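You operate a simulated robot arm through the tools that you are given. There is no shell and no other tool. Be economical: measure what you need, move in short steps, check, and stop when the job is done.

The job below is to be done with a simulated robot arm. You get a single attempt, and the scene is never put back.

## Task
Stack the 55 W bulb from the middle of the work bench on top of the 35 W bulb. Put the yellow case marked "chain" from the middle of the work bench on the right end of the work bench and the yellow case that says "seals" on the left end of the work bench. Take the brown ring from the middle of the work bench and put it on the yellow tape. Take the fuse box from the top of the tool box and put it on top of the red lamp. Fetch the flat can and stand it on the blue book. Put the white carton priced "$45" from the left end of the work bench on the green book and the white carton priced "$50" on the top of the long table. Stack the green nozzle labelled "60 psi" from the left end of the work bench on top of the green nozzle marked "40 psi". Fetch the hose clamp from the left end of the work bench and set it on the right end of the work bench. Take the blue carton from the middle of the work bench and put it on the top of the fuel tank. Put the filter labelled "D12JT-17" from the right end of the work bench on the gasket pack there and the filter marked "D75FJ-42" on top of the green carton there. Close the clear lid. Do these in any order. Set down upright: yellow case, fuse box, flat can, white carton, blue carton, filter.

The check looks at the end state, three seconds after you hand in, the way a careful person would. Anything else that was tipped, shoved, dropped, spilled or broken makes it a failure. Lids that push on must go on centred and level and be pressed home; caps that screw on are set level and turned clockwise until they are tight.

## Robot
A 6-joint arm with a four-finger gripper on a trunk, on a base that drives. Base frame: it is fixed to the floor where the robot stands at the start and does not move with it; the origin is under the middle of the robot, x ahead of it, y to its left, z up; the surface under the hand at the start is at about z = 0.86. Readings come in m, rad, newtons and seconds.
Its first joint turns from -2.897 to 2.897 rad. Places, roughly: blue book [-4.5, 7, 1]; blue carton [0.25, -0.5, 1]; brown ring (5x5x3 cm) [0.5, -0.1, 0.9]; bulb [0.75, -0.25, 1]; clear lid [1.7, 10.6, 1.3]; filter [0.5, -1.25, 1]; flat can [-6.25, 7, 1.25]; fuse box [-4.25, 7.25, 1]; gasket pack [0, -1, 0.75]; green book [1.25, 0.5, 0.75]; green carton [0.25, -1.5, 1]; green nozzle [1, 0.5, 1]; hose clamp (5x6x2 cm) [0.8, 0.3, 0.9]; left end of the work bench [1, 0.6, 0.9]; red lamp [-4.25, 7, 1]; right end of the work bench [0.2, -1.4, 0.9]; top of the fuel tank (22x12 cm) [-3.58, -0.26, 0.64]; top of the long table [-2.5, 0.2, 0.7]; white carton [1.25, 0.5, 1]; yellow case [0.5, -0.75, 1]; yellow tape (6x6x2 cm) [-3, -0.2, 0.7]. Payload 3.43 kg.
The TCP is the grasp point between the finger pads, 0.03 m short of the fingertips. In the tool frame z runs along the fingers and y along their closing line. The gripper opens to 0.12 m. The gripper's body begins 0.085 m behind the TCP.
Orientation is that of the tool frame in the base frame, as a unit quaternion [w, x, y, z]. With the fingers straight down and closing along the base's y, the tool's x points along the base's -x, its y along +y and its z along -z.

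## Interface
- The arm moves only by the tool play_rows. Its argument "moves" is one flat list of numbers, 7 for each row, row after row: the shift along the tool's x, y, z in units of 30 mm (1.0 is 30 mm), then the turn, a rotation vector about the tool's x, y, z in units of 8 degrees (1.0 is 8 degrees), then the finger opening in m, from 0 to 0.12. In form: [x, y, z, rx, ry, rz, hand, x, y, z, rx, ry, rz, hand, ...]. A call has 1 to 10 rows; each row shifts and turns the commanded pose from where the row before left it, along the tool's axes as they then stand. A call with a number of a shift or a turn outside -1 to 1 is refused whole. Rows are played at 5 a second. More than 0.05 m and 0.15 rad between two rows, or a gripper value outside its range, and nothing of the call is played. Where a pose cannot be reached the arm comes as near as it can. A force on the tool above 40 N (or 10 N above the force at the start of the call, whichever is more), or a blocked arm, ends the call early, and 0.2 s more pass. Each finger halts on what it meets, pressing with about 36 N; the grip force reading is that of the motor and also rises with nothing between the fingers. The clock runs only during rows and for 0.2 s after the last one: add rows that do not move to give the fingers time. The reply holds the time, the measured pose of the TCP, the force on the tool along the base axes, the opening and the grip force, in the units named above and with some noise, with the torque about the TCP (base axes, N m) and any sound that the robot's microphone picked up.
- Cameras (640 x 400 px; columns grow to the right, rows downward): "scene" is now at [-0.1992, 0.1533, 1.2392]; the picture's right is [-0.36, -0.93, 0.00], its down [-0.23, 0.08, -0.97] and it looks along [0.90, -0.35, -0.24] (base axes); focal length 235 px, centre (320, 200). "wrist" rides on the gripper at [0.072, -0.017, -0.12] in the tool frame; the picture's right is [0.23, 0.97, 0.00], its down [-0.81, 0.19, -0.55] and it looks along [-0.54, 0.13, 0.83] (tool axes); focal length 275 px, centre (320, 200). There is no depth. A picture from a camera that has moved, and an enlarged one, comes with that camera's place and axes in the base frame and with its lens. The place of the scene camera against the robot may be out by one fixed shift of up to 0.018 m in any direction.
- grab_frame(camera): a new picture of that camera. It takes no simulated time.
- base_move(legs): drives the robot by 1 to 6 legs, each [ahead, turn to the left] in m and rad, along the robot's own axes; the way and the turn of a leg run together, so that a leg with both is an arc; at most 1.5 m and 3.142 rad a leg. The arm and the cameras ride along, it lands a little off, and it stops where it bumps. It gives what a move gives.
- aim_head(pan, tilt): turns the head with the scene camera to pan (to the left, within 2.496 rad either way) and tilt (down, from -0.506 to 1.204), counted from straight ahead of the robot. It gives what a move gives.
- enlarge(camera, box): a new picture of the part [left, top, right, bottom] of that camera's present view, enlarged. It takes no simulated time.
- sign_off(): hands the job in; it is judged then, once.

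Work in short steps. Places have to be worked out from the pictures, the camera data and where the tool is seen: move nearer, look again, correct. Check each grasp and each placing, and mend what went wrong. You have 598 turns and 360 pictures in all, those below and enlarged ones among them. Open the gripper and draw the arm clear of the work before you hand the job in, unless the task says otherwise.

The tools are called after ">>>" by a JSON object that holds its "op" and its "data". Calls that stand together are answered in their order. play_rows: Moves the arm, as the interface text tells. Its arguments: {"type":"object","properties":{"moves":{"type":"array"}},"required":["moves"]} The other tools are called the same way: base_move (legs) drives the base; aim_head (pan, tilt) turns the head that bears the scene camera; grab_frame (camera) takes a picture; enlarge (camera, box) takes an enlarged picture of a part of a camera's view; sign_off () hands the job in.

At the start:

```text
time_s: 0.0
ee_pos: [0.4264, -0.1302, 1.1661]
ee_rot: [-0.001, -0.001, 1.0, -0.001]
contact_force: [-0.3, -0.2, -0.2]
torque: [0.0, -0.02, -0.02]
grip_width: 0.1199
grasp_force: 0.1
robot x, y, heading: [-0.0007, -0.0044, -0.002]
head pan, tilt: [-0.368, 0.23]
```

scene: 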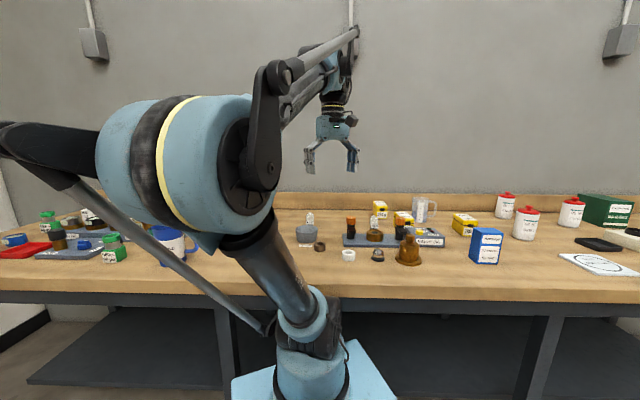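
wrist: 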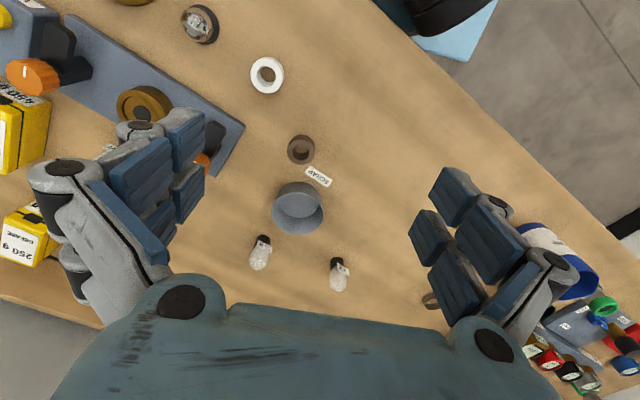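

First I look closer at the bench from both cameras to read the labels.

>>> {"op": "enlarge", "data": {"camera": "scene", "box": [280, 180, 480, 280]}}

>>> {"op": "enlarge", "data": {"camera": "wrist", "box": [220, 120, 380, 300]}}

>>> {"op": "enlarge", "data": {"camera": "scene", "box": [440, 180, 640, 300]}}

>>> {"op": "enlarge", "data": {"camera": "scene", "box": [0, 190, 200, 290]}}

```text
3.20 times, centred on (380, 230) of scene
camera zoom: at [-0.1992, 0.1533, 1.2392], right [-0.36, -0.93, 0.0], down [-0.23, 0.08, -0.97], along [0.9, -0.35, -0.24], focal length 751 px, centre (128, 104)
```

zoom: 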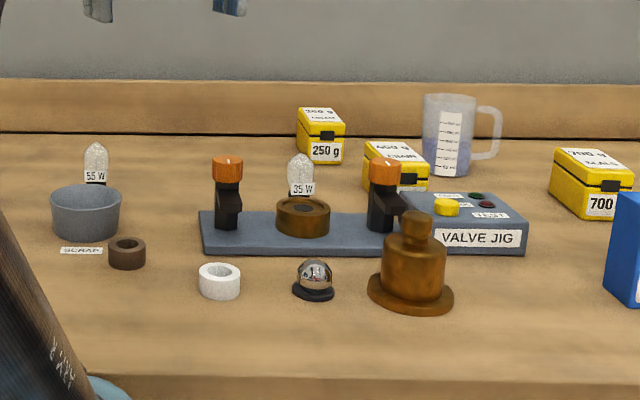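

```text
2.22 times, centred on (300, 210) of wrist
camera zoom: at [0.3569, -0.1462, 1.2872], right [-0.23, 0.97, 0.0], down [0.81, 0.19, 0.55], along [0.54, 0.13, -0.83], focal length 612 px, centre (364, 178)
```

zoom: 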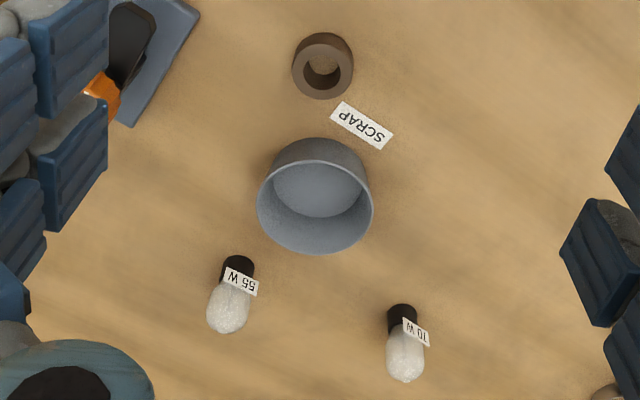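

```text
3.20 times, centred on (540, 240) of scene
camera zoom: at [-0.1992, 0.1533, 1.2392], right [-0.36, -0.93, 0.0], down [-0.23, 0.08, -0.97], along [0.9, -0.35, -0.24], focal length 751 px, centre (-384, 72)
```

zoom: 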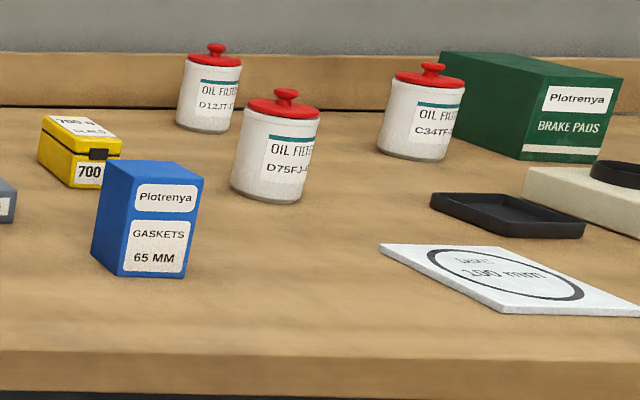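

```text
3.20 times, centred on (100, 240) of scene
camera zoom: at [-0.1992, 0.1533, 1.2392], right [-0.36, -0.93, 0.0], down [-0.23, 0.08, -0.97], along [0.9, -0.35, -0.24], focal length 751 px, centre (1024, 72)
```

zoom: 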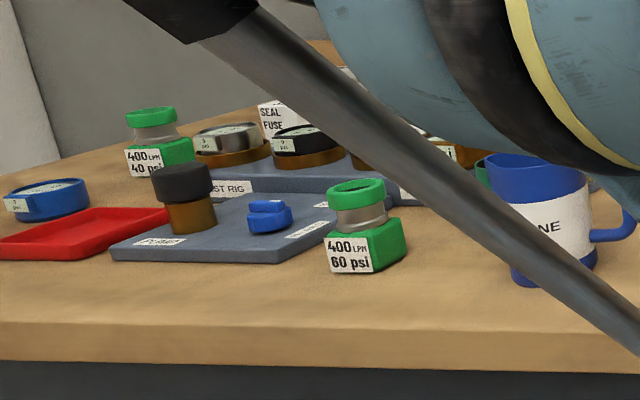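

The 55 W bulb stands near (0.76, -0.17) and the 35 W bulb stands on the valve jig. I move the hand over the middle area, staying high, for a closer look.

>>> {"op": "play_rows", "data": {"moves": [-1, -0.5, 0.3, 0, 0, 0, 0.12, -1, -0.5, 0.3, 0, 0, 0, 0.12, -1, -0.5, 0.3, 0, 0, 0, 0.12, -1, -0.5, 0.3, 0, 0, 0, 0.12, -1, -0.5, 0.3, 0, 0, 0, 0.12, -1, -0.5, 0.3, 0, 0, 0, 0.12]}}

>>> {"op": "grab_frame", "data": {"camera": "wrist"}}

>>> {"op": "grab_frame", "data": {"camera": "scene"}}

```text
time_s: 1.4
ee_pos: [0.5941, -0.2187, 1.1212]
ee_rot: [0.005, -0.001, 1.0, 0.0]
contact_force: [0.0, -0.8, -0.8]
torque: [-0.01, -0.05, 0.0]
grip_width: 0.12
grasp_force: 0.0
robot x, y, heading: [-0.0043, -0.0042, 0.001]
head pan, tilt: [-0.368, 0.23]
```

```text
353 pictures are left
camera wrist: at [0.5227, -0.2357, 1.2407], right [-0.23, 0.97, 0.0], down [0.8, 0.19, 0.56], along [0.55, 0.13, -0.83], focal length 275 px, centre (320, 200)
```

wrist: 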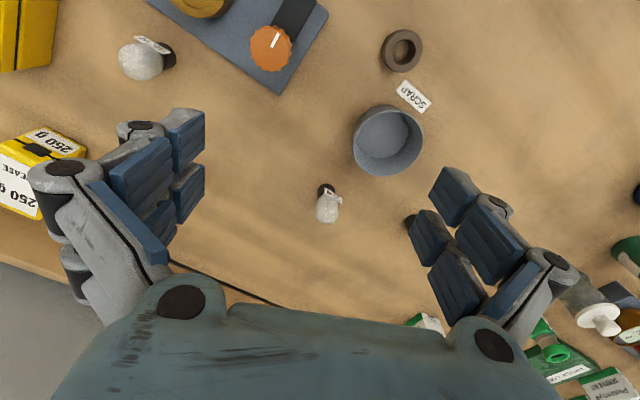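

```text
352 pictures are left
camera scene: at [-0.1994, 0.1533, 1.2392], right [-0.36, -0.93, 0.0], down [-0.23, 0.08, -0.97], along [0.9, -0.35, -0.24], focal length 235 px, centre (320, 200)
```

scene: 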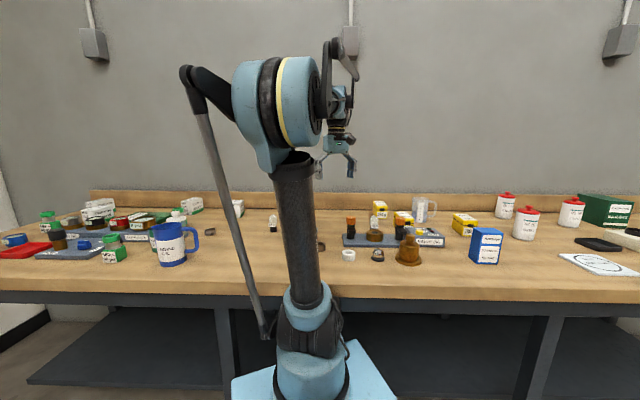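

Both bulbs stand free on the bench: the 55 W at about (0.76, -0.17) and the other behind the jig at about (0.61, -0.41). I zoom in on each.

>>> {"op": "enlarge", "data": {"camera": "wrist", "box": [280, 160, 380, 240]}}

>>> {"op": "enlarge", "data": {"camera": "wrist", "box": [100, 20, 200, 100]}}

>>> {"op": "enlarge", "data": {"camera": "scene", "box": [250, 190, 400, 270]}}

```text
5.00 times, centred on (330, 200) of wrist
camera zoom: at [0.5227, -0.2357, 1.2407], right [-0.23, 0.97, 0.0], down [0.8, 0.19, 0.56], along [0.55, 0.13, -0.83], focal length 1376 px, centre (270, 200)
```

zoom: 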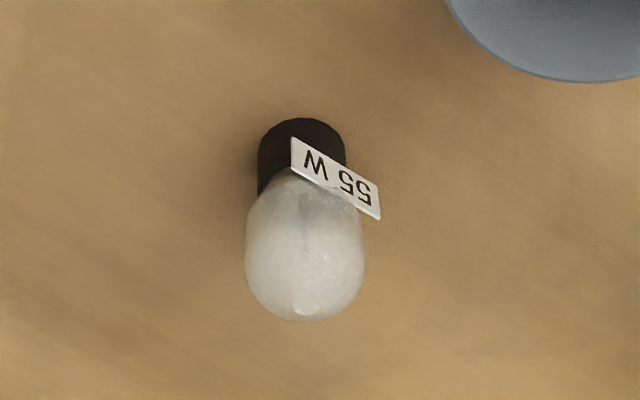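

```text
5.00 times, centred on (150, 60) of wrist
camera zoom: at [0.5227, -0.2357, 1.2407], right [-0.23, 0.97, 0.0], down [0.8, 0.19, 0.56], along [0.55, 0.13, -0.83], focal length 1376 px, centre (1170, 900)
```

zoom: 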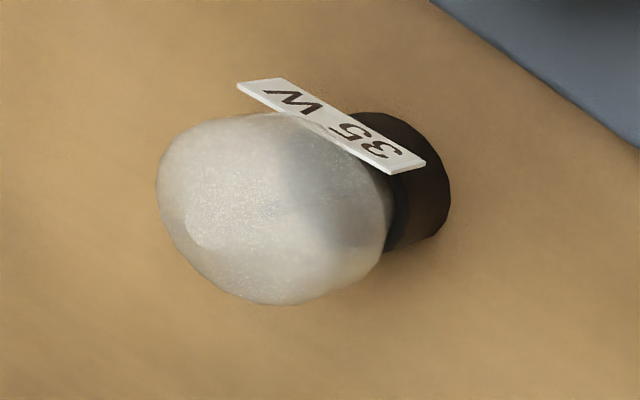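

```text
4.27 times, centred on (325, 230) of scene
camera zoom: at [-0.1994, 0.1533, 1.2392], right [-0.36, -0.93, 0.0], down [-0.23, 0.08, -0.97], along [0.9, -0.35, -0.24], focal length 1001 px, centre (299, 72)
```

zoom: 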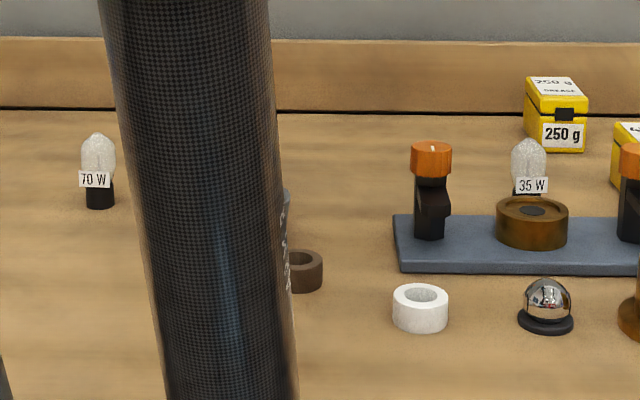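

The bulb labels are confirmed (the third is 70 W, to be left). I turn the hand to the bench direction (yaw about -0.37) and go above the 55 W bulb.

>>> {"op": "play_rows", "data": {"moves": [0, 0, 0, 0, 0, 0.883, 0.1, 0, 0, 0, 0, 0, 0.883, 0.1, 0, 0, 0, 0, 0, 0.883, 0.1, -0.91, 0.71, 0.6, 0, 0, 0, 0.1, -0.91, 0.71, 0.6, 0, 0, 0, 0.1, -0.91, 0.71, 0.6, 0, 0, 0, 0.1, -0.91, 0.71, 0.6, 0, 0, 0, 0.1, -0.91, 0.71, 0.6, 0, 0, 0, 0.1, 0, 0, 0, 0, 0, 0, 0.1]}}

>>> {"op": "grab_frame", "data": {"camera": "wrist"}}

```text
time_s: 3.4
ee_pos: [0.7596, -0.17, 1.0299]
ee_rot: [0.005, 0.183, 0.983, 0.001]
contact_force: [-0.5, -0.6, -0.1]
torque: [-0.01, 0.0, -0.02]
grip_width: 0.1
grasp_force: 0.1
robot x, y, heading: [-0.0005, -0.0038, 0.003]
head pan, tilt: [-0.368, 0.23]
```

```text
348 pictures are left
camera wrist: at [0.6861, -0.159, 1.1507], right [0.14, 0.99, 0.0], down [0.82, -0.11, 0.56], along [0.56, -0.08, -0.83], focal length 275 px, centre (320, 200)
```

wrist: 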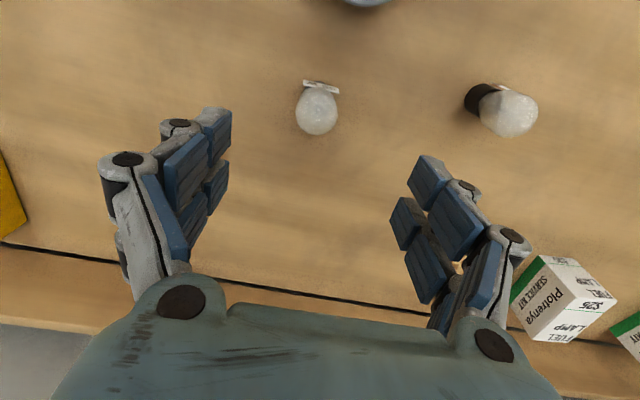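

The estimate agrees: the bulb is at about (0.758, -0.172). I descend to z≈0.898 and close.

>>> {"op": "play_rows", "data": {"moves": [0, -0.05, 0.88, 0, 0, 0, 0.09, 0, 0, 0.88, 0, 0, 0, 0.09, 0, 0, 0.88, 0, 0, 0, 0.09, 0, 0, 0.88, 0, 0, 0, 0.09, 0, 0, 0.88, 0, 0, 0, 0.09]}}

>>> {"op": "play_rows", "data": {"moves": [0, 0, 0, 0, 0, 0, 0.02, 0, 0, 0, 0, 0, 0, 0.02, 0, 0, 0, 0, 0, 0, 0.02]}}

>>> {"op": "grab_frame", "data": {"camera": "wrist"}}

```text
time_s: 4.6
ee_pos: [0.7624, -0.1712, 0.8988]
ee_rot: [0.006, 0.183, 0.983, 0.001]
contact_force: [1.0, 1.0, 0.2]
torque: [-0.02, -0.01, 0.03]
grip_width: 0.0899
grasp_force: 0.1
robot x, y, heading: [-0.0002, -0.0051, -0.003]
head pan, tilt: [-0.368, 0.23]
```

```text
time_s: 5.4
ee_pos: [0.7619, -0.1706, 0.8998]
ee_rot: [0.006, 0.183, 0.983, 0.001]
contact_force: [-0.2, 0.4, -0.1]
torque: [0.0, -0.01, 0.01]
grip_width: 0.0332
grasp_force: 36.2
robot x, y, heading: [0.0021, -0.0011, 0.001]
head pan, tilt: [-0.368, 0.23]
```

```text
347 pictures are left
camera wrist: at [0.6887, -0.1598, 1.0187], right [0.14, 0.99, 0.0], down [0.82, -0.11, 0.56], along [0.56, -0.08, -0.83], focal length 275 px, centre (320, 200)
```

wrist: 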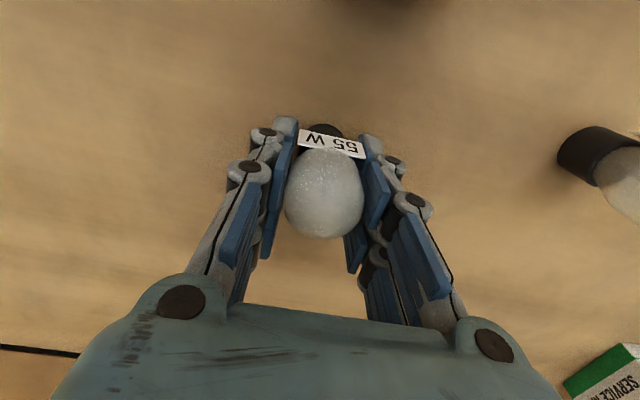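

The bulb is held (opening 33 mm). I lift it high to look at its underside with the scene camera.

>>> {"op": "play_rows", "data": {"moves": [0, 0, -1, 0, 0, 0, 0.02, 0, 0, -1, 0, 0, 0, 0.02, 0, 0, -1, 0, 0, 0, 0.02, 0, 0, -1, 0, 0, 0, 0.02, 0.5, 0, -1, 0, 0, 0, 0.02, 0.5, 0, -1, 0, 0, 0, 0.02, 0.5, 0, -1, 0, 0, 0, 0.02, 0.5, 0, -1, 0, 0, 0, 0.02, 0.5, 0, -1, 0, 0, 0, 0.02, 0.5, 0, -1, 0, 0, 0, 0.02]}}

>>> {"op": "grab_frame", "data": {"camera": "scene"}}

```text
time_s: 7.6
ee_pos: [0.6744, -0.1379, 1.1987]
ee_rot: [0.006, 0.183, 0.983, 0.001]
contact_force: [0.7, 0.5, -0.1]
torque: [0.0, 0.01, 0.01]
grip_width: 0.0335
grasp_force: 35.7
robot x, y, heading: [0.0001, -0.0024, -0.0]
head pan, tilt: [-0.368, 0.23]
```

```text
346 pictures are left
camera scene: at [-0.1988, 0.1532, 1.2393], right [-0.36, -0.93, 0.0], down [-0.23, 0.08, -0.97], along [0.9, -0.35, -0.24], focal length 235 px, centre (320, 200)
```

scene: 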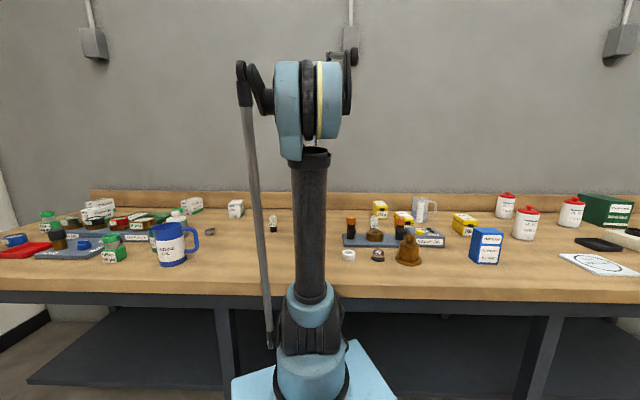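

The arm hides the hand here. I shift across to above the 35 W bulb, staying high, and look again.

>>> {"op": "play_rows", "data": {"moves": [-0.123, -0.917, 0, 0, 0, 0, 0.02, -0.123, -0.917, 0, 0, 0, 0, 0.02, -0.123, -0.917, 0, 0, 0, 0, 0.02, -0.123, -0.917, 0, 0, 0, 0, 0.02, -0.123, -0.917, 0, 0, 0, 0, 0.02, -0.123, -0.917, 0, 0, 0, 0, 0.02, -0.123, -0.917, 0, 0, 0, 0, 0.02, -0.123, -0.917, 0, 0, 0, 0, 0.02, -0.123, -0.917, 0, 0, 0, 0, 0.02, -0.123, -0.917, 0, 0, 0, 0, 0.02]}}

>>> {"op": "grab_frame", "data": {"camera": "scene"}}

>>> {"op": "grab_frame", "data": {"camera": "wrist"}}

```text
time_s: 9.8
ee_pos: [0.6094, -0.4089, 1.1981]
ee_rot: [0.005, 0.182, 0.983, 0.001]
contact_force: [-0.1, -0.5, -0.8]
torque: [0.01, -0.03, 0.0]
grip_width: 0.0335
grasp_force: 36.3
robot x, y, heading: [0.0006, -0.005, -0.004]
head pan, tilt: [-0.368, 0.23]
```

```text
345 pictures are left
camera scene: at [-0.1991, 0.1533, 1.2393], right [-0.36, -0.93, 0.0], down [-0.23, 0.08, -0.97], along [0.9, -0.35, -0.24], focal length 235 px, centre (320, 200)
```

scene: 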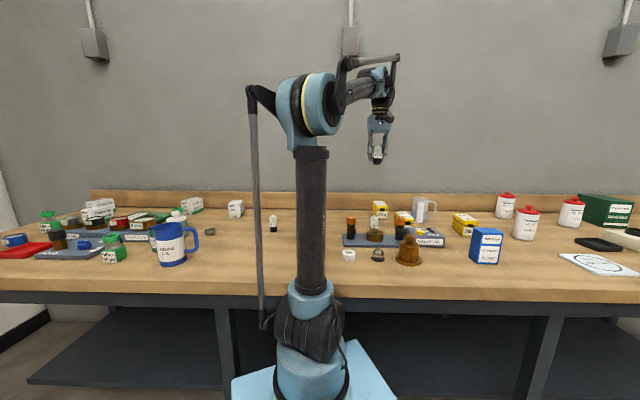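

```text
344 pictures are left
camera wrist: at [0.5367, -0.3993, 1.3174], right [0.14, 0.99, 0.0], down [0.82, -0.11, 0.56], along [0.56, -0.08, -0.83], focal length 275 px, centre (320, 200)
```

wrist: 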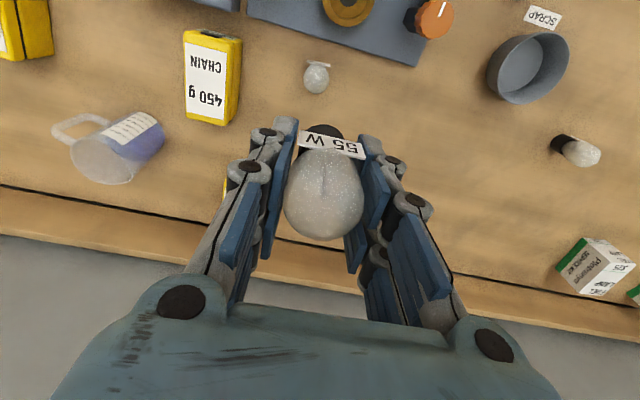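

I tilt the bulb's bottom toward the scene camera to see how it can stack.

>>> {"op": "play_rows", "data": {"moves": [0, 0, 0, 0, 1, 0, 0.02, 0, 0, 0, 0, 1, 0, 0.02, 0, 0, 0, 0, 1, 0, 0.02, 0, 0, 0, 0, 1, 0, 0.02, 0, 0, 0, 0, 1, 0, 0.02]}}

>>> {"op": "enlarge", "data": {"camera": "scene", "box": [350, 125, 410, 170]}}

>>> {"op": "enlarge", "data": {"camera": "scene", "box": [360, 205, 400, 230]}}

```text
time_s: 11.0
ee_pos: [0.6106, -0.4083, 1.1979]
ee_rot: [-0.233, 0.177, 0.955, 0.045]
contact_force: [-0.2, 0.9, 0.8]
torque: [-0.01, -0.03, 0.02]
grip_width: 0.0336
grasp_force: 35.8
out of reach, approached as far as the arm can: row 4, 5
robot x, y, heading: [0.0029, -0.0029, 0.004]
head pan, tilt: [-0.368, 0.23]
```

```text
8.89 times, centred on (380, 148) of scene
camera zoom: at [-0.199, 0.1532, 1.2393], right [-0.36, -0.93, 0.0], down [-0.23, 0.08, -0.97], along [0.9, -0.35, -0.24], focal length 2086 px, centre (-213, 667)
```

zoom: 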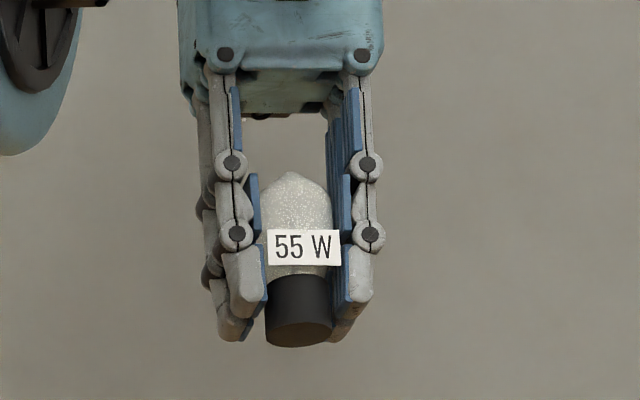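

```text
16.00 times, centred on (380, 218) of scene
camera zoom: at [-0.199, 0.1532, 1.2393], right [-0.36, -0.93, 0.0], down [-0.23, 0.08, -0.97], along [0.9, -0.35, -0.24], focal length 3754 px, centre (-640, -80)
```

zoom: 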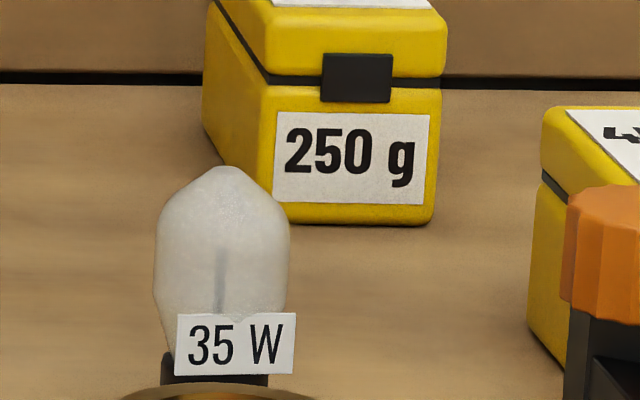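

The base is flat and the dome has only a small flat tip, so the stack must be centred within a few mm. I undo the tilt, checking where the commanded orientation ended.

>>> {"op": "play_rows", "data": {"moves": [0, 0, 0, 0, -1, 0, 0.02, 0, 0, 0, 0, -1, 0, 0.02, 0, 0, 0, 0, -1, 0, 0.02, 0, 0, 0, 0, 0, 0, 0.02]}}

```text
time_s: 12.0
ee_pos: [0.6105, -0.4076, 1.1976]
ee_rot: [-0.028, 0.183, 0.983, 0.007]
contact_force: [0.9, -0.1, -0.6]
torque: [0.01, -0.03, 0.0]
grip_width: 0.0334
grasp_force: 36.5
robot x, y, heading: [0.0021, -0.0006, -0.004]
head pan, tilt: [-0.368, 0.23]
```

Correcting the last bit of tilt, I descend to the same hover height (1.03) used over the 55 W bulb so I can compare images directly.

>>> {"op": "play_rows", "data": {"moves": [0, 0, 0, 0, -0.48, 0, 0.02, -0.12, -0.17, 0.93, 0, 0, 0, 0.02, 0, 0, 0.93, 0, 0, 0, 0.02, 0, 0, 0.93, 0, 0, 0, 0.02, 0, 0, 0.93, 0, 0, 0, 0.02, 0, 0, 0.93, 0, 0, 0, 0.02, 0, 0, 0.93, 0, 0, 0, 0.02, 0, 0, 0, 0, 0, 0, 0.02]}}

>>> {"op": "grab_frame", "data": {"camera": "wrist"}}

>>> {"op": "enlarge", "data": {"camera": "wrist", "box": [240, 60, 400, 160]}}

>>> {"op": "enlarge", "data": {"camera": "scene", "box": [340, 175, 420, 225]}}

```text
time_s: 13.8
ee_pos: [0.6116, -0.4155, 1.0304]
ee_rot: [0.004, 0.183, 0.983, 0.001]
contact_force: [0.1, 0.4, -0.7]
torque: [-0.05, 0.0, -0.02]
grip_width: 0.0335
grasp_force: 35.9
robot x, y, heading: [0.0009, -0.0028, 0.0]
head pan, tilt: [-0.368, 0.23]
```

```text
341 pictures are left
camera wrist: at [0.5388, -0.4043, 1.1504], right [0.14, 0.99, 0.0], down [0.82, -0.11, 0.56], along [0.55, -0.08, -0.83], focal length 275 px, centre (320, 200)
```

wrist: 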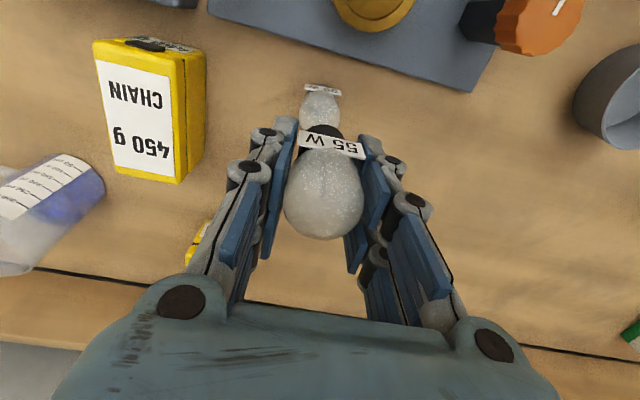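

```text
4.00 times, centred on (320, 110) of wrist
camera zoom: at [0.5388, -0.4043, 1.1504], right [0.14, 0.99, 0.0], down [0.82, -0.11, 0.56], along [0.55, -0.08, -0.83], focal length 1101 px, centre (320, 560)
```

zoom: 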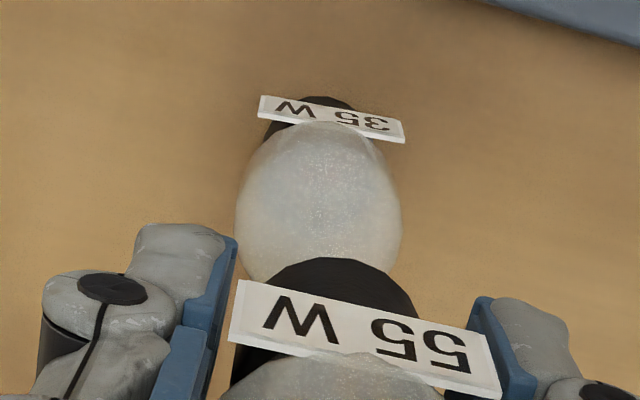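

```text
8.00 times, centred on (380, 200) of scene
camera zoom: at [-0.199, 0.1532, 1.2393], right [-0.36, -0.93, 0.0], down [-0.23, 0.08, -0.97], along [0.9, -0.35, -0.24], focal length 1877 px, centre (-160, 200)
```

zoom: 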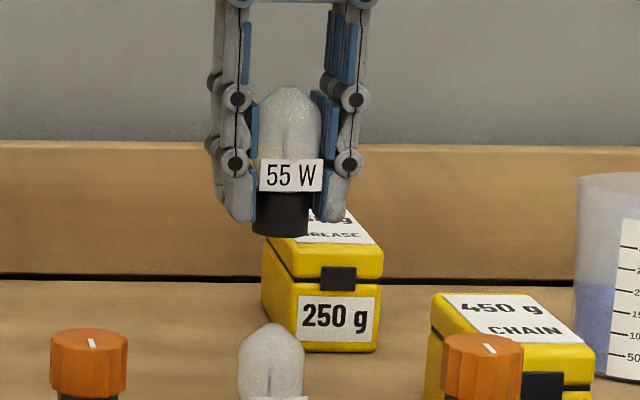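

Depth (row) matches the earlier hover well. The lateral alignment needs finer measuring, so I take high zooms of both bulbs.

>>> {"op": "enlarge", "data": {"camera": "scene", "box": [361, 184, 389, 226]}}

>>> {"op": "enlarge", "data": {"camera": "wrist", "box": [260, 70, 380, 250]}}

```text
9.52 times, centred on (375, 205) of scene
camera zoom: at [-0.199, 0.1532, 1.2393], right [-0.36, -0.93, 0.0], down [-0.23, 0.08, -0.97], along [0.9, -0.35, -0.24], focal length 2235 px, centre (-204, 152)
```

zoom: 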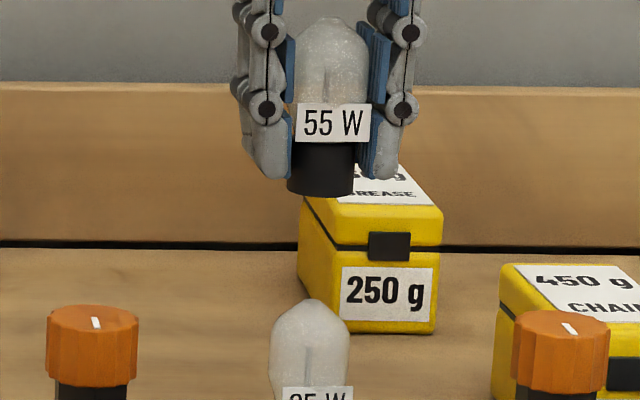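

```text
2.22 times, centred on (320, 160) of wrist
camera zoom: at [0.5388, -0.4043, 1.1504], right [0.14, 0.99, 0.0], down [0.82, -0.11, 0.56], along [0.55, -0.08, -0.83], focal length 612 px, centre (320, 289)
```

zoom: 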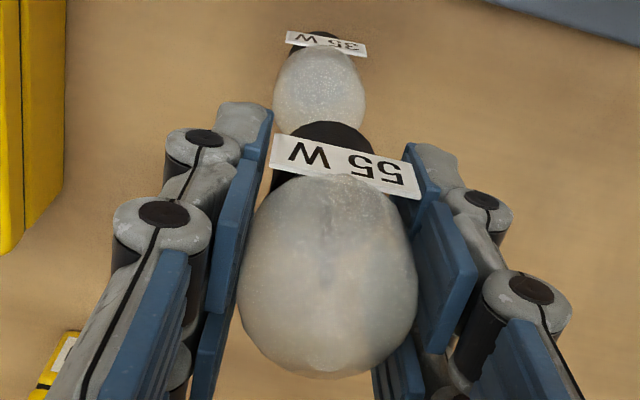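

Laterally both views agree within about 1 mm and depth matches. The expected contact is at TCP z≈0.974, so I descend to about 0.983 and check again.

>>> {"op": "play_rows", "data": {"moves": [0, 0, 0.55, 0, 0, 0, 0.02, 0, 0, 0.55, 0, 0, 0, 0.02, 0, 0, 0.45, 0, 0, 0, 0.02, 0, 0, 0, 0, 0, 0, 0.02]}}

>>> {"op": "enlarge", "data": {"camera": "scene", "box": [361, 196, 393, 228]}}

>>> {"op": "enlarge", "data": {"camera": "wrist", "box": [260, 70, 380, 170]}}

```text
time_s: 14.8
ee_pos: [0.6129, -0.4151, 0.9845]
ee_rot: [0.005, 0.183, 0.983, 0.0]
contact_force: [0.4, -0.9, -0.1]
torque: [0.01, -0.02, 0.02]
grip_width: 0.0334
grasp_force: 36.1
robot x, y, heading: [-0.0031, -0.0023, -0.002]
head pan, tilt: [-0.368, 0.23]
```

```text
12.50 times, centred on (377, 212) of scene
camera zoom: at [-0.199, 0.1532, 1.2393], right [-0.36, -0.93, 0.0], down [-0.23, 0.08, -0.97], along [0.9, -0.35, -0.24], focal length 2933 px, centre (-392, 50)
```

zoom: 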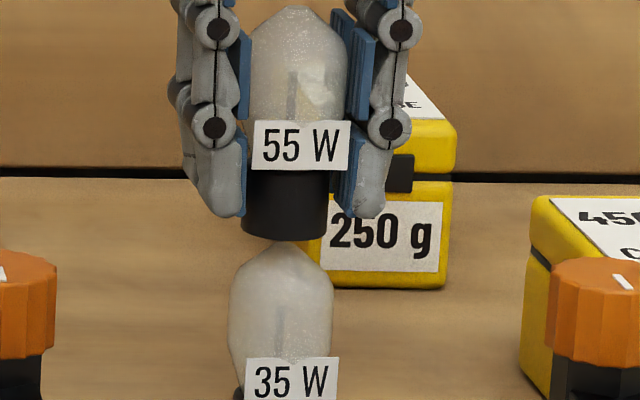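

```text
4.00 times, centred on (320, 120) of wrist
camera zoom: at [0.5399, -0.4039, 1.104], right [0.14, 0.99, 0.0], down [0.82, -0.11, 0.56], along [0.56, -0.08, -0.83], focal length 1101 px, centre (320, 520)
```

zoom: 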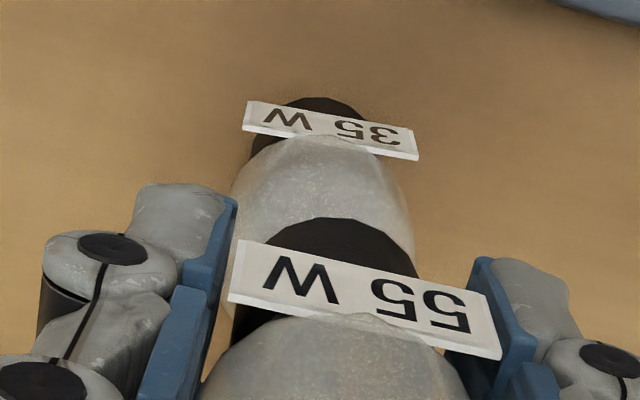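

Scene view shows lateral alignment to under 1 mm; the wrist geometry suggests the 35 W is 1–3 mm farther out. I shift 1.8 mm outward, then go down in 2 mm steps watching force.

>>> {"op": "play_rows", "data": {"moves": [-0.06, 0, 0, 0, 0, 0, 0.02, 0, 0, 0.07, 0, 0, 0, 0.02, 0, 0, 0.07, 0, 0, 0, 0.02, 0, 0, 0.07, 0, 0, 0, 0.02, 0, 0, 0, 0, 0, 0, 0.02]}}

>>> {"op": "enlarge", "data": {"camera": "scene", "box": [361, 196, 393, 228]}}

```text
time_s: 16.0
ee_pos: [0.6159, -0.415, 0.9765]
ee_rot: [0.005, 0.182, 0.983, 0.001]
contact_force: [-0.1, -0.2, -1.2]
torque: [-0.04, -0.02, 0.01]
grip_width: 0.0334
grasp_force: 35.9
robot x, y, heading: [-0.0031, -0.0025, 0.003]
head pan, tilt: [-0.368, 0.23]
```

```text
12.50 times, centred on (377, 212) of scene
camera zoom: at [-0.199, 0.1532, 1.2393], right [-0.36, -0.93, 0.0], down [-0.23, 0.08, -0.97], along [0.9, -0.35, -0.24], focal length 2933 px, centre (-392, 50)
```

zoom: 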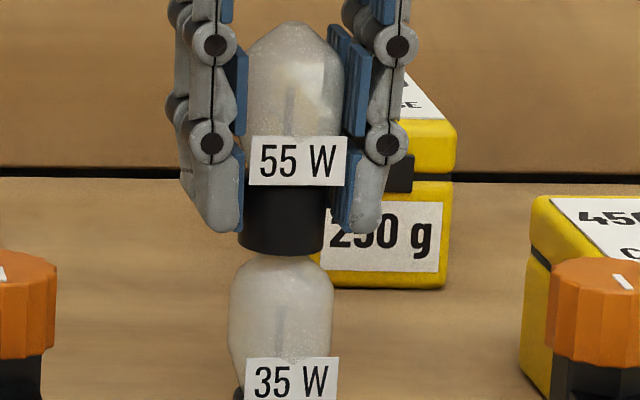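

Very near contact. I trim 0.7 mm sideways and go down in 1 mm steps.

>>> {"op": "play_rows", "data": {"moves": [0, -0.023, 0, 0, 0, 0, 0.02, 0, 0, 0.033, 0, 0, 0, 0.02, 0, 0, 0, 0, 0, 0, 0.02]}}

>>> {"op": "play_rows", "data": {"moves": [0, 0, 0.033, 0, 0, 0, 0.02, 0, 0, 0, 0, 0, 0, 0.02]}}

>>> {"op": "play_rows", "data": {"moves": [0, 0, 0.033, 0, 0, 0, 0.02, 0, 0, 0, 0, 0, 0, 0.02]}}

>>> {"op": "enlarge", "data": {"camera": "scene", "box": [361, 196, 393, 228]}}

```text
time_s: 16.8
ee_pos: [0.6145, -0.4154, 0.9762]
ee_rot: [0.004, 0.183, 0.983, 0.001]
contact_force: [-1.1, 0.2, -1.0]
torque: [-0.01, 0.02, -0.03]
grip_width: 0.0333
grasp_force: 36.0
robot x, y, heading: [-0.0034, -0.0022, 0.001]
head pan, tilt: [-0.368, 0.23]
```

```text
time_s: 17.4
ee_pos: [0.6164, -0.4171, 0.9748]
ee_rot: [0.004, 0.183, 0.983, 0.001]
contact_force: [0.2, 0.1, -0.3]
torque: [0.01, 0.0, -0.01]
grip_width: 0.0335
grasp_force: 36.2
robot x, y, heading: [-0.001, -0.004, 0.004]
head pan, tilt: [-0.368, 0.23]
```

```text
time_s: 18.0
ee_pos: [0.6161, -0.4157, 0.9749]
ee_rot: [0.004, 0.184, 0.983, 0.0]
contact_force: [-0.3, 0.0, 3.9]
torque: [0.02, 0.0, -0.03]
grip_width: 0.0337
grasp_force: 35.9
robot x, y, heading: [-0.0031, -0.0055, 0.001]
head pan, tilt: [-0.368, 0.23]
```

```text
12.50 times, centred on (377, 212) of scene
camera zoom: at [-0.1991, 0.1533, 1.2392], right [-0.36, -0.93, 0.0], down [-0.23, 0.08, -0.97], along [0.9, -0.35, -0.24], focal length 2933 px, centre (-392, 50)
```

zoom: 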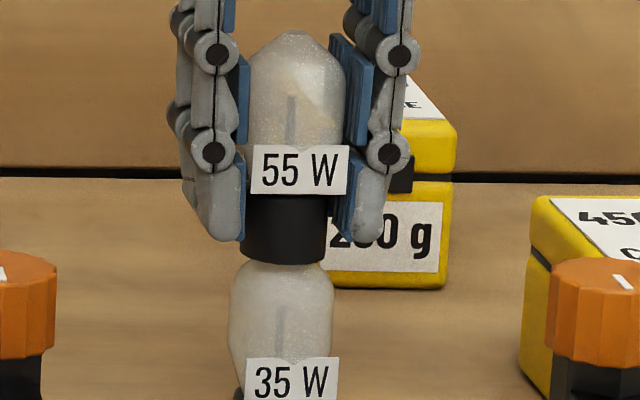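

Contact at about 4 N and laterally centred. I open the fingers only slightly so they could still catch the bulb, and look.

>>> {"op": "play_rows", "data": {"moves": [0, 0, 0, 0, 0, 0, 0.036, 0, 0, 0, 0, 0, 0, 0.038, 0, 0, 0, 0, 0, 0, 0.04, 0, 0, 0, 0, 0, 0, 0.042, 0, 0, 0, 0, 0, 0, 0.042]}}

>>> {"op": "enlarge", "data": {"camera": "scene", "box": [361, 196, 393, 228]}}

>>> {"op": "enlarge", "data": {"camera": "wrist", "box": [260, 70, 380, 250]}}

```text
time_s: 19.2
ee_pos: [0.6143, -0.4153, 0.9755]
ee_rot: [0.005, 0.183, 0.983, 0.0]
contact_force: [-0.2, -0.1, -0.9]
torque: [0.01, 0.03, -0.02]
grip_width: 0.0423
grasp_force: 0.1
robot x, y, heading: [-0.003, -0.0023, 0.001]
head pan, tilt: [-0.368, 0.23]
```

```text
12.50 times, centred on (377, 212) of scene
camera zoom: at [-0.199, 0.1532, 1.2393], right [-0.36, -0.93, 0.0], down [-0.23, 0.08, -0.97], along [0.9, -0.35, -0.24], focal length 2933 px, centre (-392, 50)
```

zoom: 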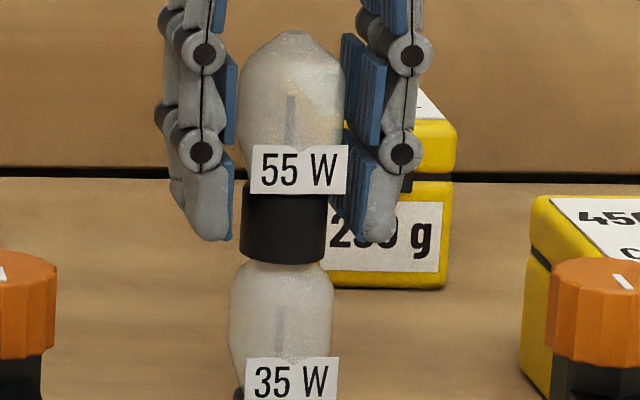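

```text
2.22 times, centred on (320, 160) of wrist
camera zoom: at [0.5419, -0.4054, 1.0946], right [0.14, 0.99, 0.0], down [0.82, -0.11, 0.56], along [0.56, -0.08, -0.83], focal length 612 px, centre (320, 289)
```

zoom: 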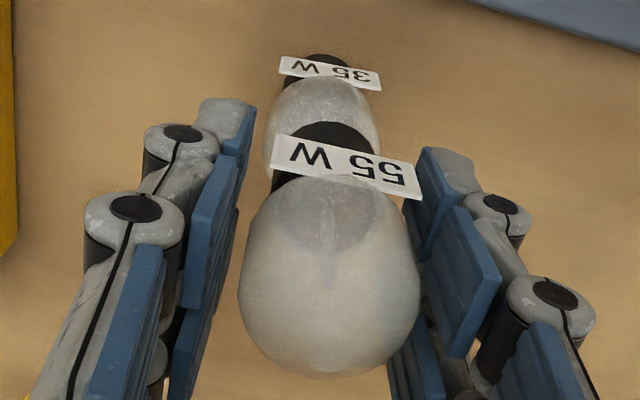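

It stands by itself. I open a bit more and draw straight up.

>>> {"op": "play_rows", "data": {"moves": [0, 0, 0, 0, 0, 0, 0.055, 0, 0, 0, 0, 0, 0, 0.07, 0, 0, -0.5, 0, 0, 0, 0.07, 0, 0, -0.8, 0, 0, 0, 0.07, 0, 0, -1, 0, 0, 0, 0.07, 0, 0, -1, 0, 0, 0, 0.07, 0, 0, -1, 0, 0, 0, 0.07, 0, 0, -1, 0, 0, 0, 0.07]}}

>>> {"op": "grab_frame", "data": {"camera": "wrist"}}

>>> {"op": "enlarge", "data": {"camera": "scene", "box": [340, 190, 480, 270]}}

```text
time_s: 21.0
ee_pos: [0.6163, -0.4138, 1.1341]
ee_rot: [0.005, 0.183, 0.983, 0.001]
contact_force: [0.2, -1.1, 0.5]
torque: [0.0, 0.01, -0.03]
grip_width: 0.07
grasp_force: 0.0
robot x, y, heading: [-0.0003, -0.0061, 0.001]
head pan, tilt: [-0.368, 0.23]
```

```text
330 pictures are left
camera wrist: at [0.5417, -0.4039, 1.2542], right [0.14, 0.99, 0.0], down [0.82, -0.11, 0.56], along [0.55, -0.08, -0.83], focal length 275 px, centre (320, 200)
```

wrist: 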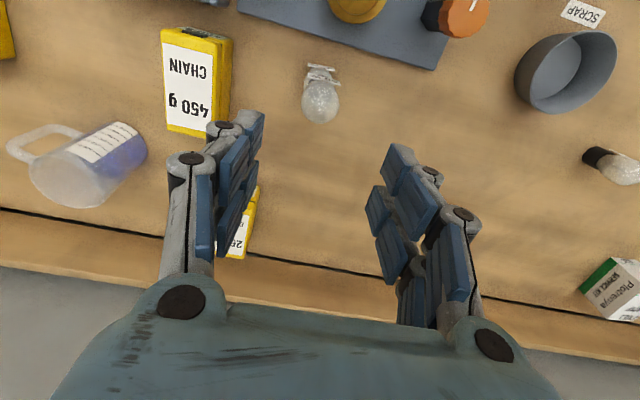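

```text
4.57 times, centred on (410, 230) of scene
camera zoom: at [-0.199, 0.1532, 1.2393], right [-0.36, -0.93, 0.0], down [-0.23, 0.08, -0.97], along [0.9, -0.35, -0.24], focal length 1073 px, centre (-91, 63)
```

zoom: 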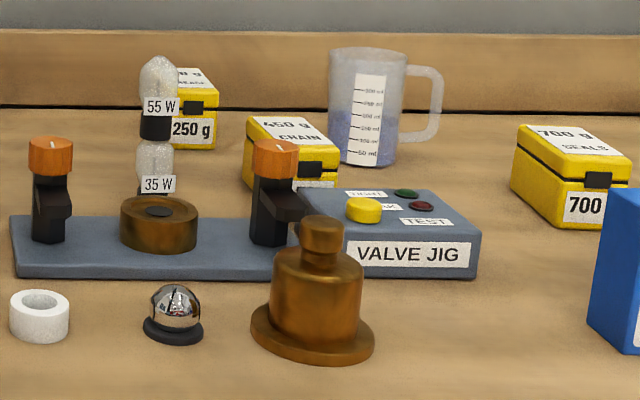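

The bulb stack stands. Next I raise the hand and turn the base to be parallel with the bench (heading ≈1.17) so I can slide along it; the bench edge is about 0.27 m from the robot's axis.

>>> {"op": "play_rows", "data": {"moves": [0, 0, -1, 0, 0, 0, 0.1, 0, 0, -1, 0, 0, 0, 0.1, 0.5, 0, -1, 0, 0, 0, 0.1]}}

>>> {"op": "base_move", "data": {"legs": [[0, 1.17]]}}

>>> {"op": "grab_frame", "data": {"camera": "wrist"}}

>>> {"op": "grab_frame", "data": {"camera": "scene"}}

```text
time_s: 21.8
ee_pos: [0.6006, -0.4102, 1.2255]
ee_rot: [0.005, 0.183, 0.983, 0.0]
contact_force: [0.7, 0.2, 0.4]
torque: [0.0, 0.04, 0.01]
grip_width: 0.1
grasp_force: 0.0
robot x, y, heading: [0.0011, -0.0022, -0.0]
head pan, tilt: [-0.368, 0.23]
```

```text
time_s: 25.5
ee_pos: [0.6061, 0.3947, 1.2269]
ee_rot: [0.004, -0.392, 0.92, 0.003]
contact_force: [0.2, 0.1, 0.1]
torque: [0.01, 0.01, 0.05]
grip_width: 0.1
grasp_force: 0.1
robot x, y, heading: [0.0071, -0.0097, 1.171]
head pan, tilt: [-0.368, 0.23]
```

```text
328 pictures are left
camera wrist: at [0.5695, 0.3313, 1.3463], right [-0.86, 0.51, 0.0], down [0.42, 0.71, 0.56], along [0.28, 0.48, -0.83], focal length 275 px, centre (320, 200)
```

wrist: 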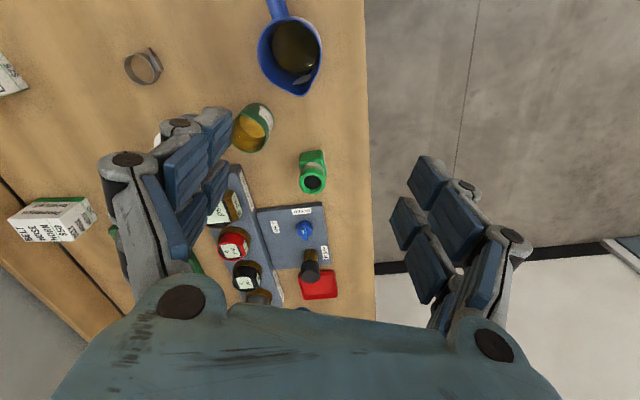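

```text
327 pictures are left
camera scene: at [-0.2076, -0.137, 1.2393], right [0.72, -0.69, 0.0], down [-0.16, -0.18, -0.97], along [0.67, 0.7, -0.24], focal length 235 px, centre (320, 200)
```

scene: 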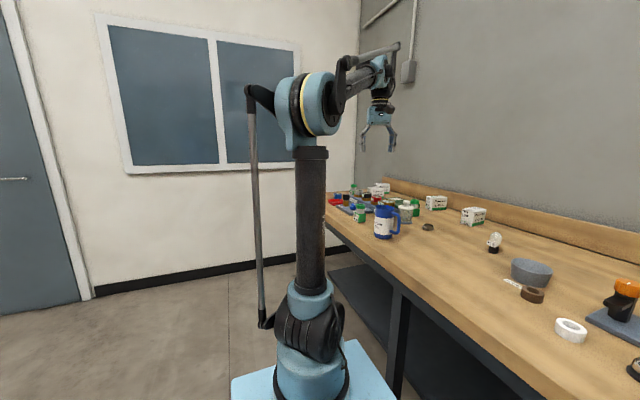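

The turn landed at heading 1.171 with no bump. I slide forward 0.45 m toward the left end and look.

>>> {"op": "base_move", "data": {"legs": [[0.45, 0]]}}

>>> {"op": "aim_head", "data": {"pan": -1.2, "tilt": 0.4}}

>>> {"op": "grab_frame", "data": {"camera": "scene"}}

>>> {"op": "grab_frame", "data": {"camera": "wrist"}}

```text
time_s: 28.2
ee_pos: [0.7695, 0.7968, 1.234]
ee_rot: [0.007, -0.395, 0.919, 0.007]
contact_force: [0.5, -0.7, -0.2]
torque: [0.01, 0.02, 0.01]
grip_width: 0.1
grasp_force: 0.1
robot x, y, heading: [0.1775, 0.4067, 1.183]
head pan, tilt: [-0.368, 0.23]
```

```text
time_s: 29.4
ee_pos: [0.7624, 0.7849, 1.2402]
ee_rot: [0.012, -0.395, 0.919, 0.01]
contact_force: [0.3, -0.5, 0.1]
torque: [-0.02, 0.01, 0.01]
grip_width: 0.1001
grasp_force: 0.2
robot x, y, heading: [0.1795, 0.4062, 1.181]
head pan, tilt: [-1.201, 0.4]
```

```text
326 pictures are left
camera scene: at [-0.0075, 0.2045, 1.2243], right [-0.02, -1.0, 0.01], down [-0.39, 0.0, -0.92], along [0.92, -0.02, -0.39], focal length 235 px, centre (320, 200)
```

scene: 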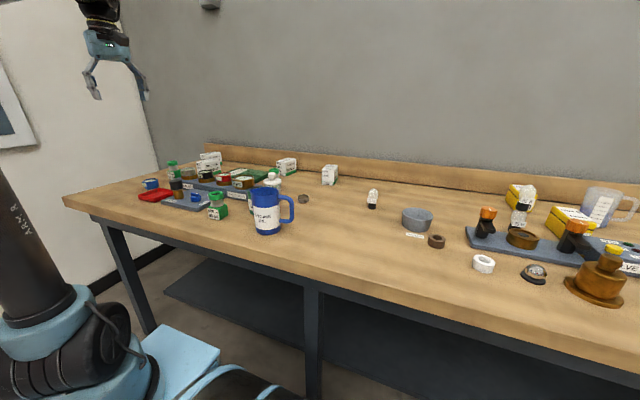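

```text
325 pictures are left
camera wrist: at [0.725, 0.7179, 1.3588], right [-0.86, 0.5, 0.0], down [0.41, 0.7, 0.58], along [0.29, 0.5, -0.81], focal length 275 px, centre (320, 200)
```

wrist: 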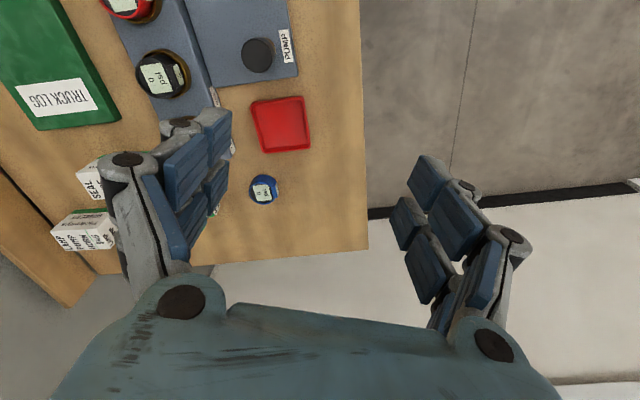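

The green book ("TRUCK LOG") and cartons lie at the back of the left end. I bring the hand back over the nozzle area and turn it to bench orientation.

>>> {"op": "play_rows", "data": {"moves": [0.854, -0.533, 0, 0, 0, 0, 0.1, 0.854, -0.533, 0, 0, 0, 0, 0.1, 0.854, -0.533, 0, 0, 0, 0, 0.1, 0.854, -0.533, 0, 0, 0, 0, 0.1, 0.854, -0.533, 0, 0, 0, 0, 0.1, 0.854, -0.533, 0, 0, 0, 0, 0.1, 0.854, -0.533, 0, 0, 0, 0, 0.1, 0.854, -0.533, 0, 0, 0, 0, 0.1]}}

>>> {"op": "play_rows", "data": {"moves": [0, 0, 0, 0, 0, 0.965, 0.1, 0, 0, 0, 0, 0, 0.965, 0.1, 0, 0, 0, 0, 0, 0.965, 0.1, 0, 0, 0, 0, 0, 0.965, 0.1, 0, 0, 0, 0, 0, 0.965, 0.1, 0, 0, 0, 0, 0, 0.965, 0.1, 0, 0, 0, 0, 0, 0.965, 0.1, 0, 0, 0, 0, 0, 0.965, 0.1, 0, 0, 0, 0, 0, 0.965, 0.1]}}

>>> {"op": "grab_frame", "data": {"camera": "wrist"}}

>>> {"op": "enlarge", "data": {"camera": "scene", "box": [130, 140, 350, 250]}}

```text
time_s: 31.2
ee_pos: [0.7148, 0.5464, 1.2325]
ee_rot: [0.012, -0.395, 0.919, 0.011]
contact_force: [0.3, -0.3, 0.5]
torque: [-0.02, -0.01, 0.01]
grip_width: 0.1
grasp_force: 0.1
robot x, y, heading: [0.1736, 0.4072, 1.184]
head pan, tilt: [-1.201, 0.4]
```

```text
time_s: 33.2
ee_pos: [0.7153, 0.5469, 1.2325]
ee_rot: [0.003, 0.199, 0.98, 0.017]
contact_force: [-0.2, -0.8, -0.2]
torque: [-0.01, 0.01, -0.02]
grip_width: 0.1001
grasp_force: 0.1
robot x, y, heading: [0.1773, 0.4058, 1.183]
head pan, tilt: [-1.201, 0.4]
```

```text
324 pictures are left
camera wrist: at [0.6424, 0.557, 1.3528], right [0.17, 0.99, 0.03], down [0.81, -0.16, 0.56], along [0.56, -0.07, -0.83], focal length 275 px, centre (320, 200)
```

wrist: 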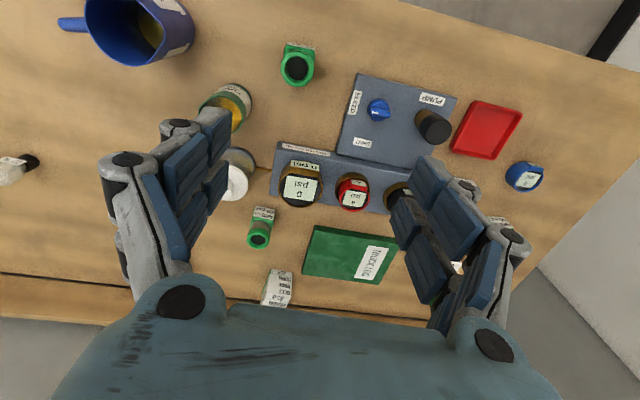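

```text
2.91 times, centred on (240, 195) of scene
camera zoom: at [-0.0075, 0.2044, 1.2242], right [-0.02, -1.0, 0.01], down [-0.39, 0.0, -0.92], along [0.92, -0.02, -0.39], focal length 683 px, centre (553, 214)
```

zoom: 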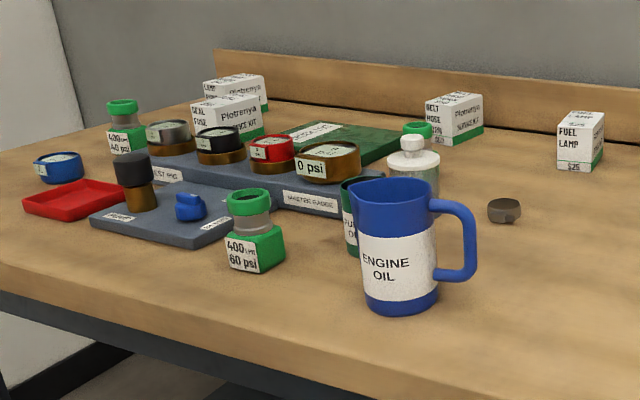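

The hand picked up a ~2° tilt from the drive; I'll remove it. First I read the carton prices and nozzle labels.

>>> {"op": "play_rows", "data": {"moves": [0, 0, 0, 0.246, 0, 0, 0.1, 0, 0, 0, 0, 0, 0, 0.1]}}

>>> {"op": "enlarge", "data": {"camera": "scene", "box": [195, 145, 255, 185]}}

>>> {"op": "enlarge", "data": {"camera": "scene", "box": [270, 150, 345, 195]}}

>>> {"op": "enlarge", "data": {"camera": "wrist", "box": [230, 190, 480, 320]}}

```text
time_s: 33.8
ee_pos: [0.7149, 0.5483, 1.2329]
ee_rot: [0.0, 0.2, 0.98, -0.001]
contact_force: [0.8, -1.0, -0.4]
torque: [0.01, 0.0, -0.05]
grip_width: 0.0998
grasp_force: 0.1
robot x, y, heading: [0.1766, 0.4025, 1.184]
head pan, tilt: [-1.201, 0.4]
```

```text
10.00 times, centred on (225, 165) of scene
camera zoom: at [-0.0075, 0.2044, 1.2242], right [-0.02, -1.0, 0.01], down [-0.39, 0.0, -0.92], along [0.92, -0.02, -0.39], focal length 2346 px, centre (1270, 550)
```

zoom: 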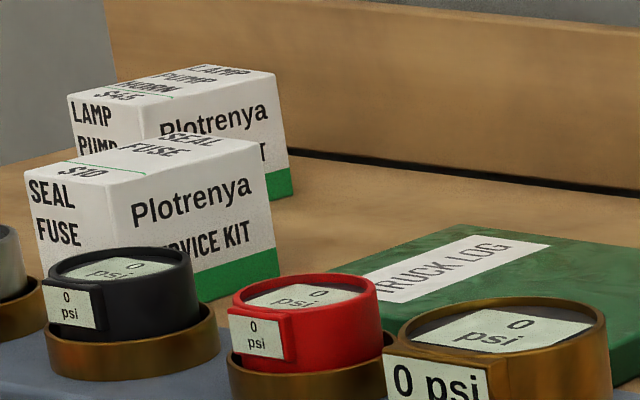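

```text
8.53 times, centred on (308, 172) of scene
camera zoom: at [-0.0075, 0.2044, 1.2242], right [-0.02, -1.0, 0.01], down [-0.39, 0.0, -0.92], along [0.92, -0.02, -0.39], focal length 2002 px, centre (427, 435)
```

zoom: 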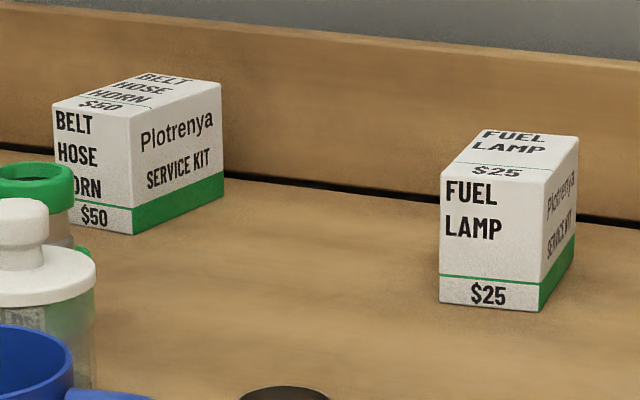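

```text
2.56 times, centred on (355, 255) of wrist
camera zoom: at [0.6439, 0.5607, 1.3536], right [0.17, 0.99, 0.0], down [0.82, -0.14, 0.55], along [0.54, -0.09, -0.83], focal length 705 px, centre (230, 59)
```

zoom: 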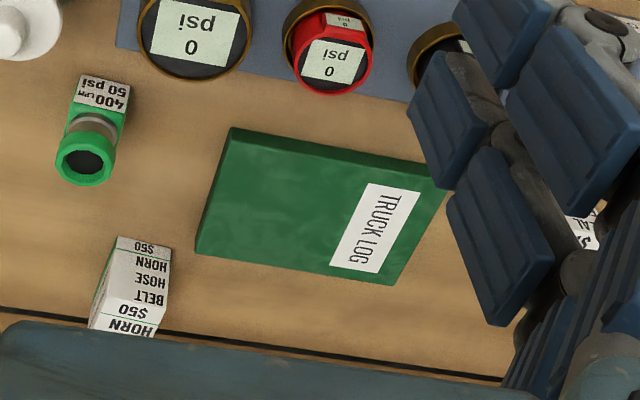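

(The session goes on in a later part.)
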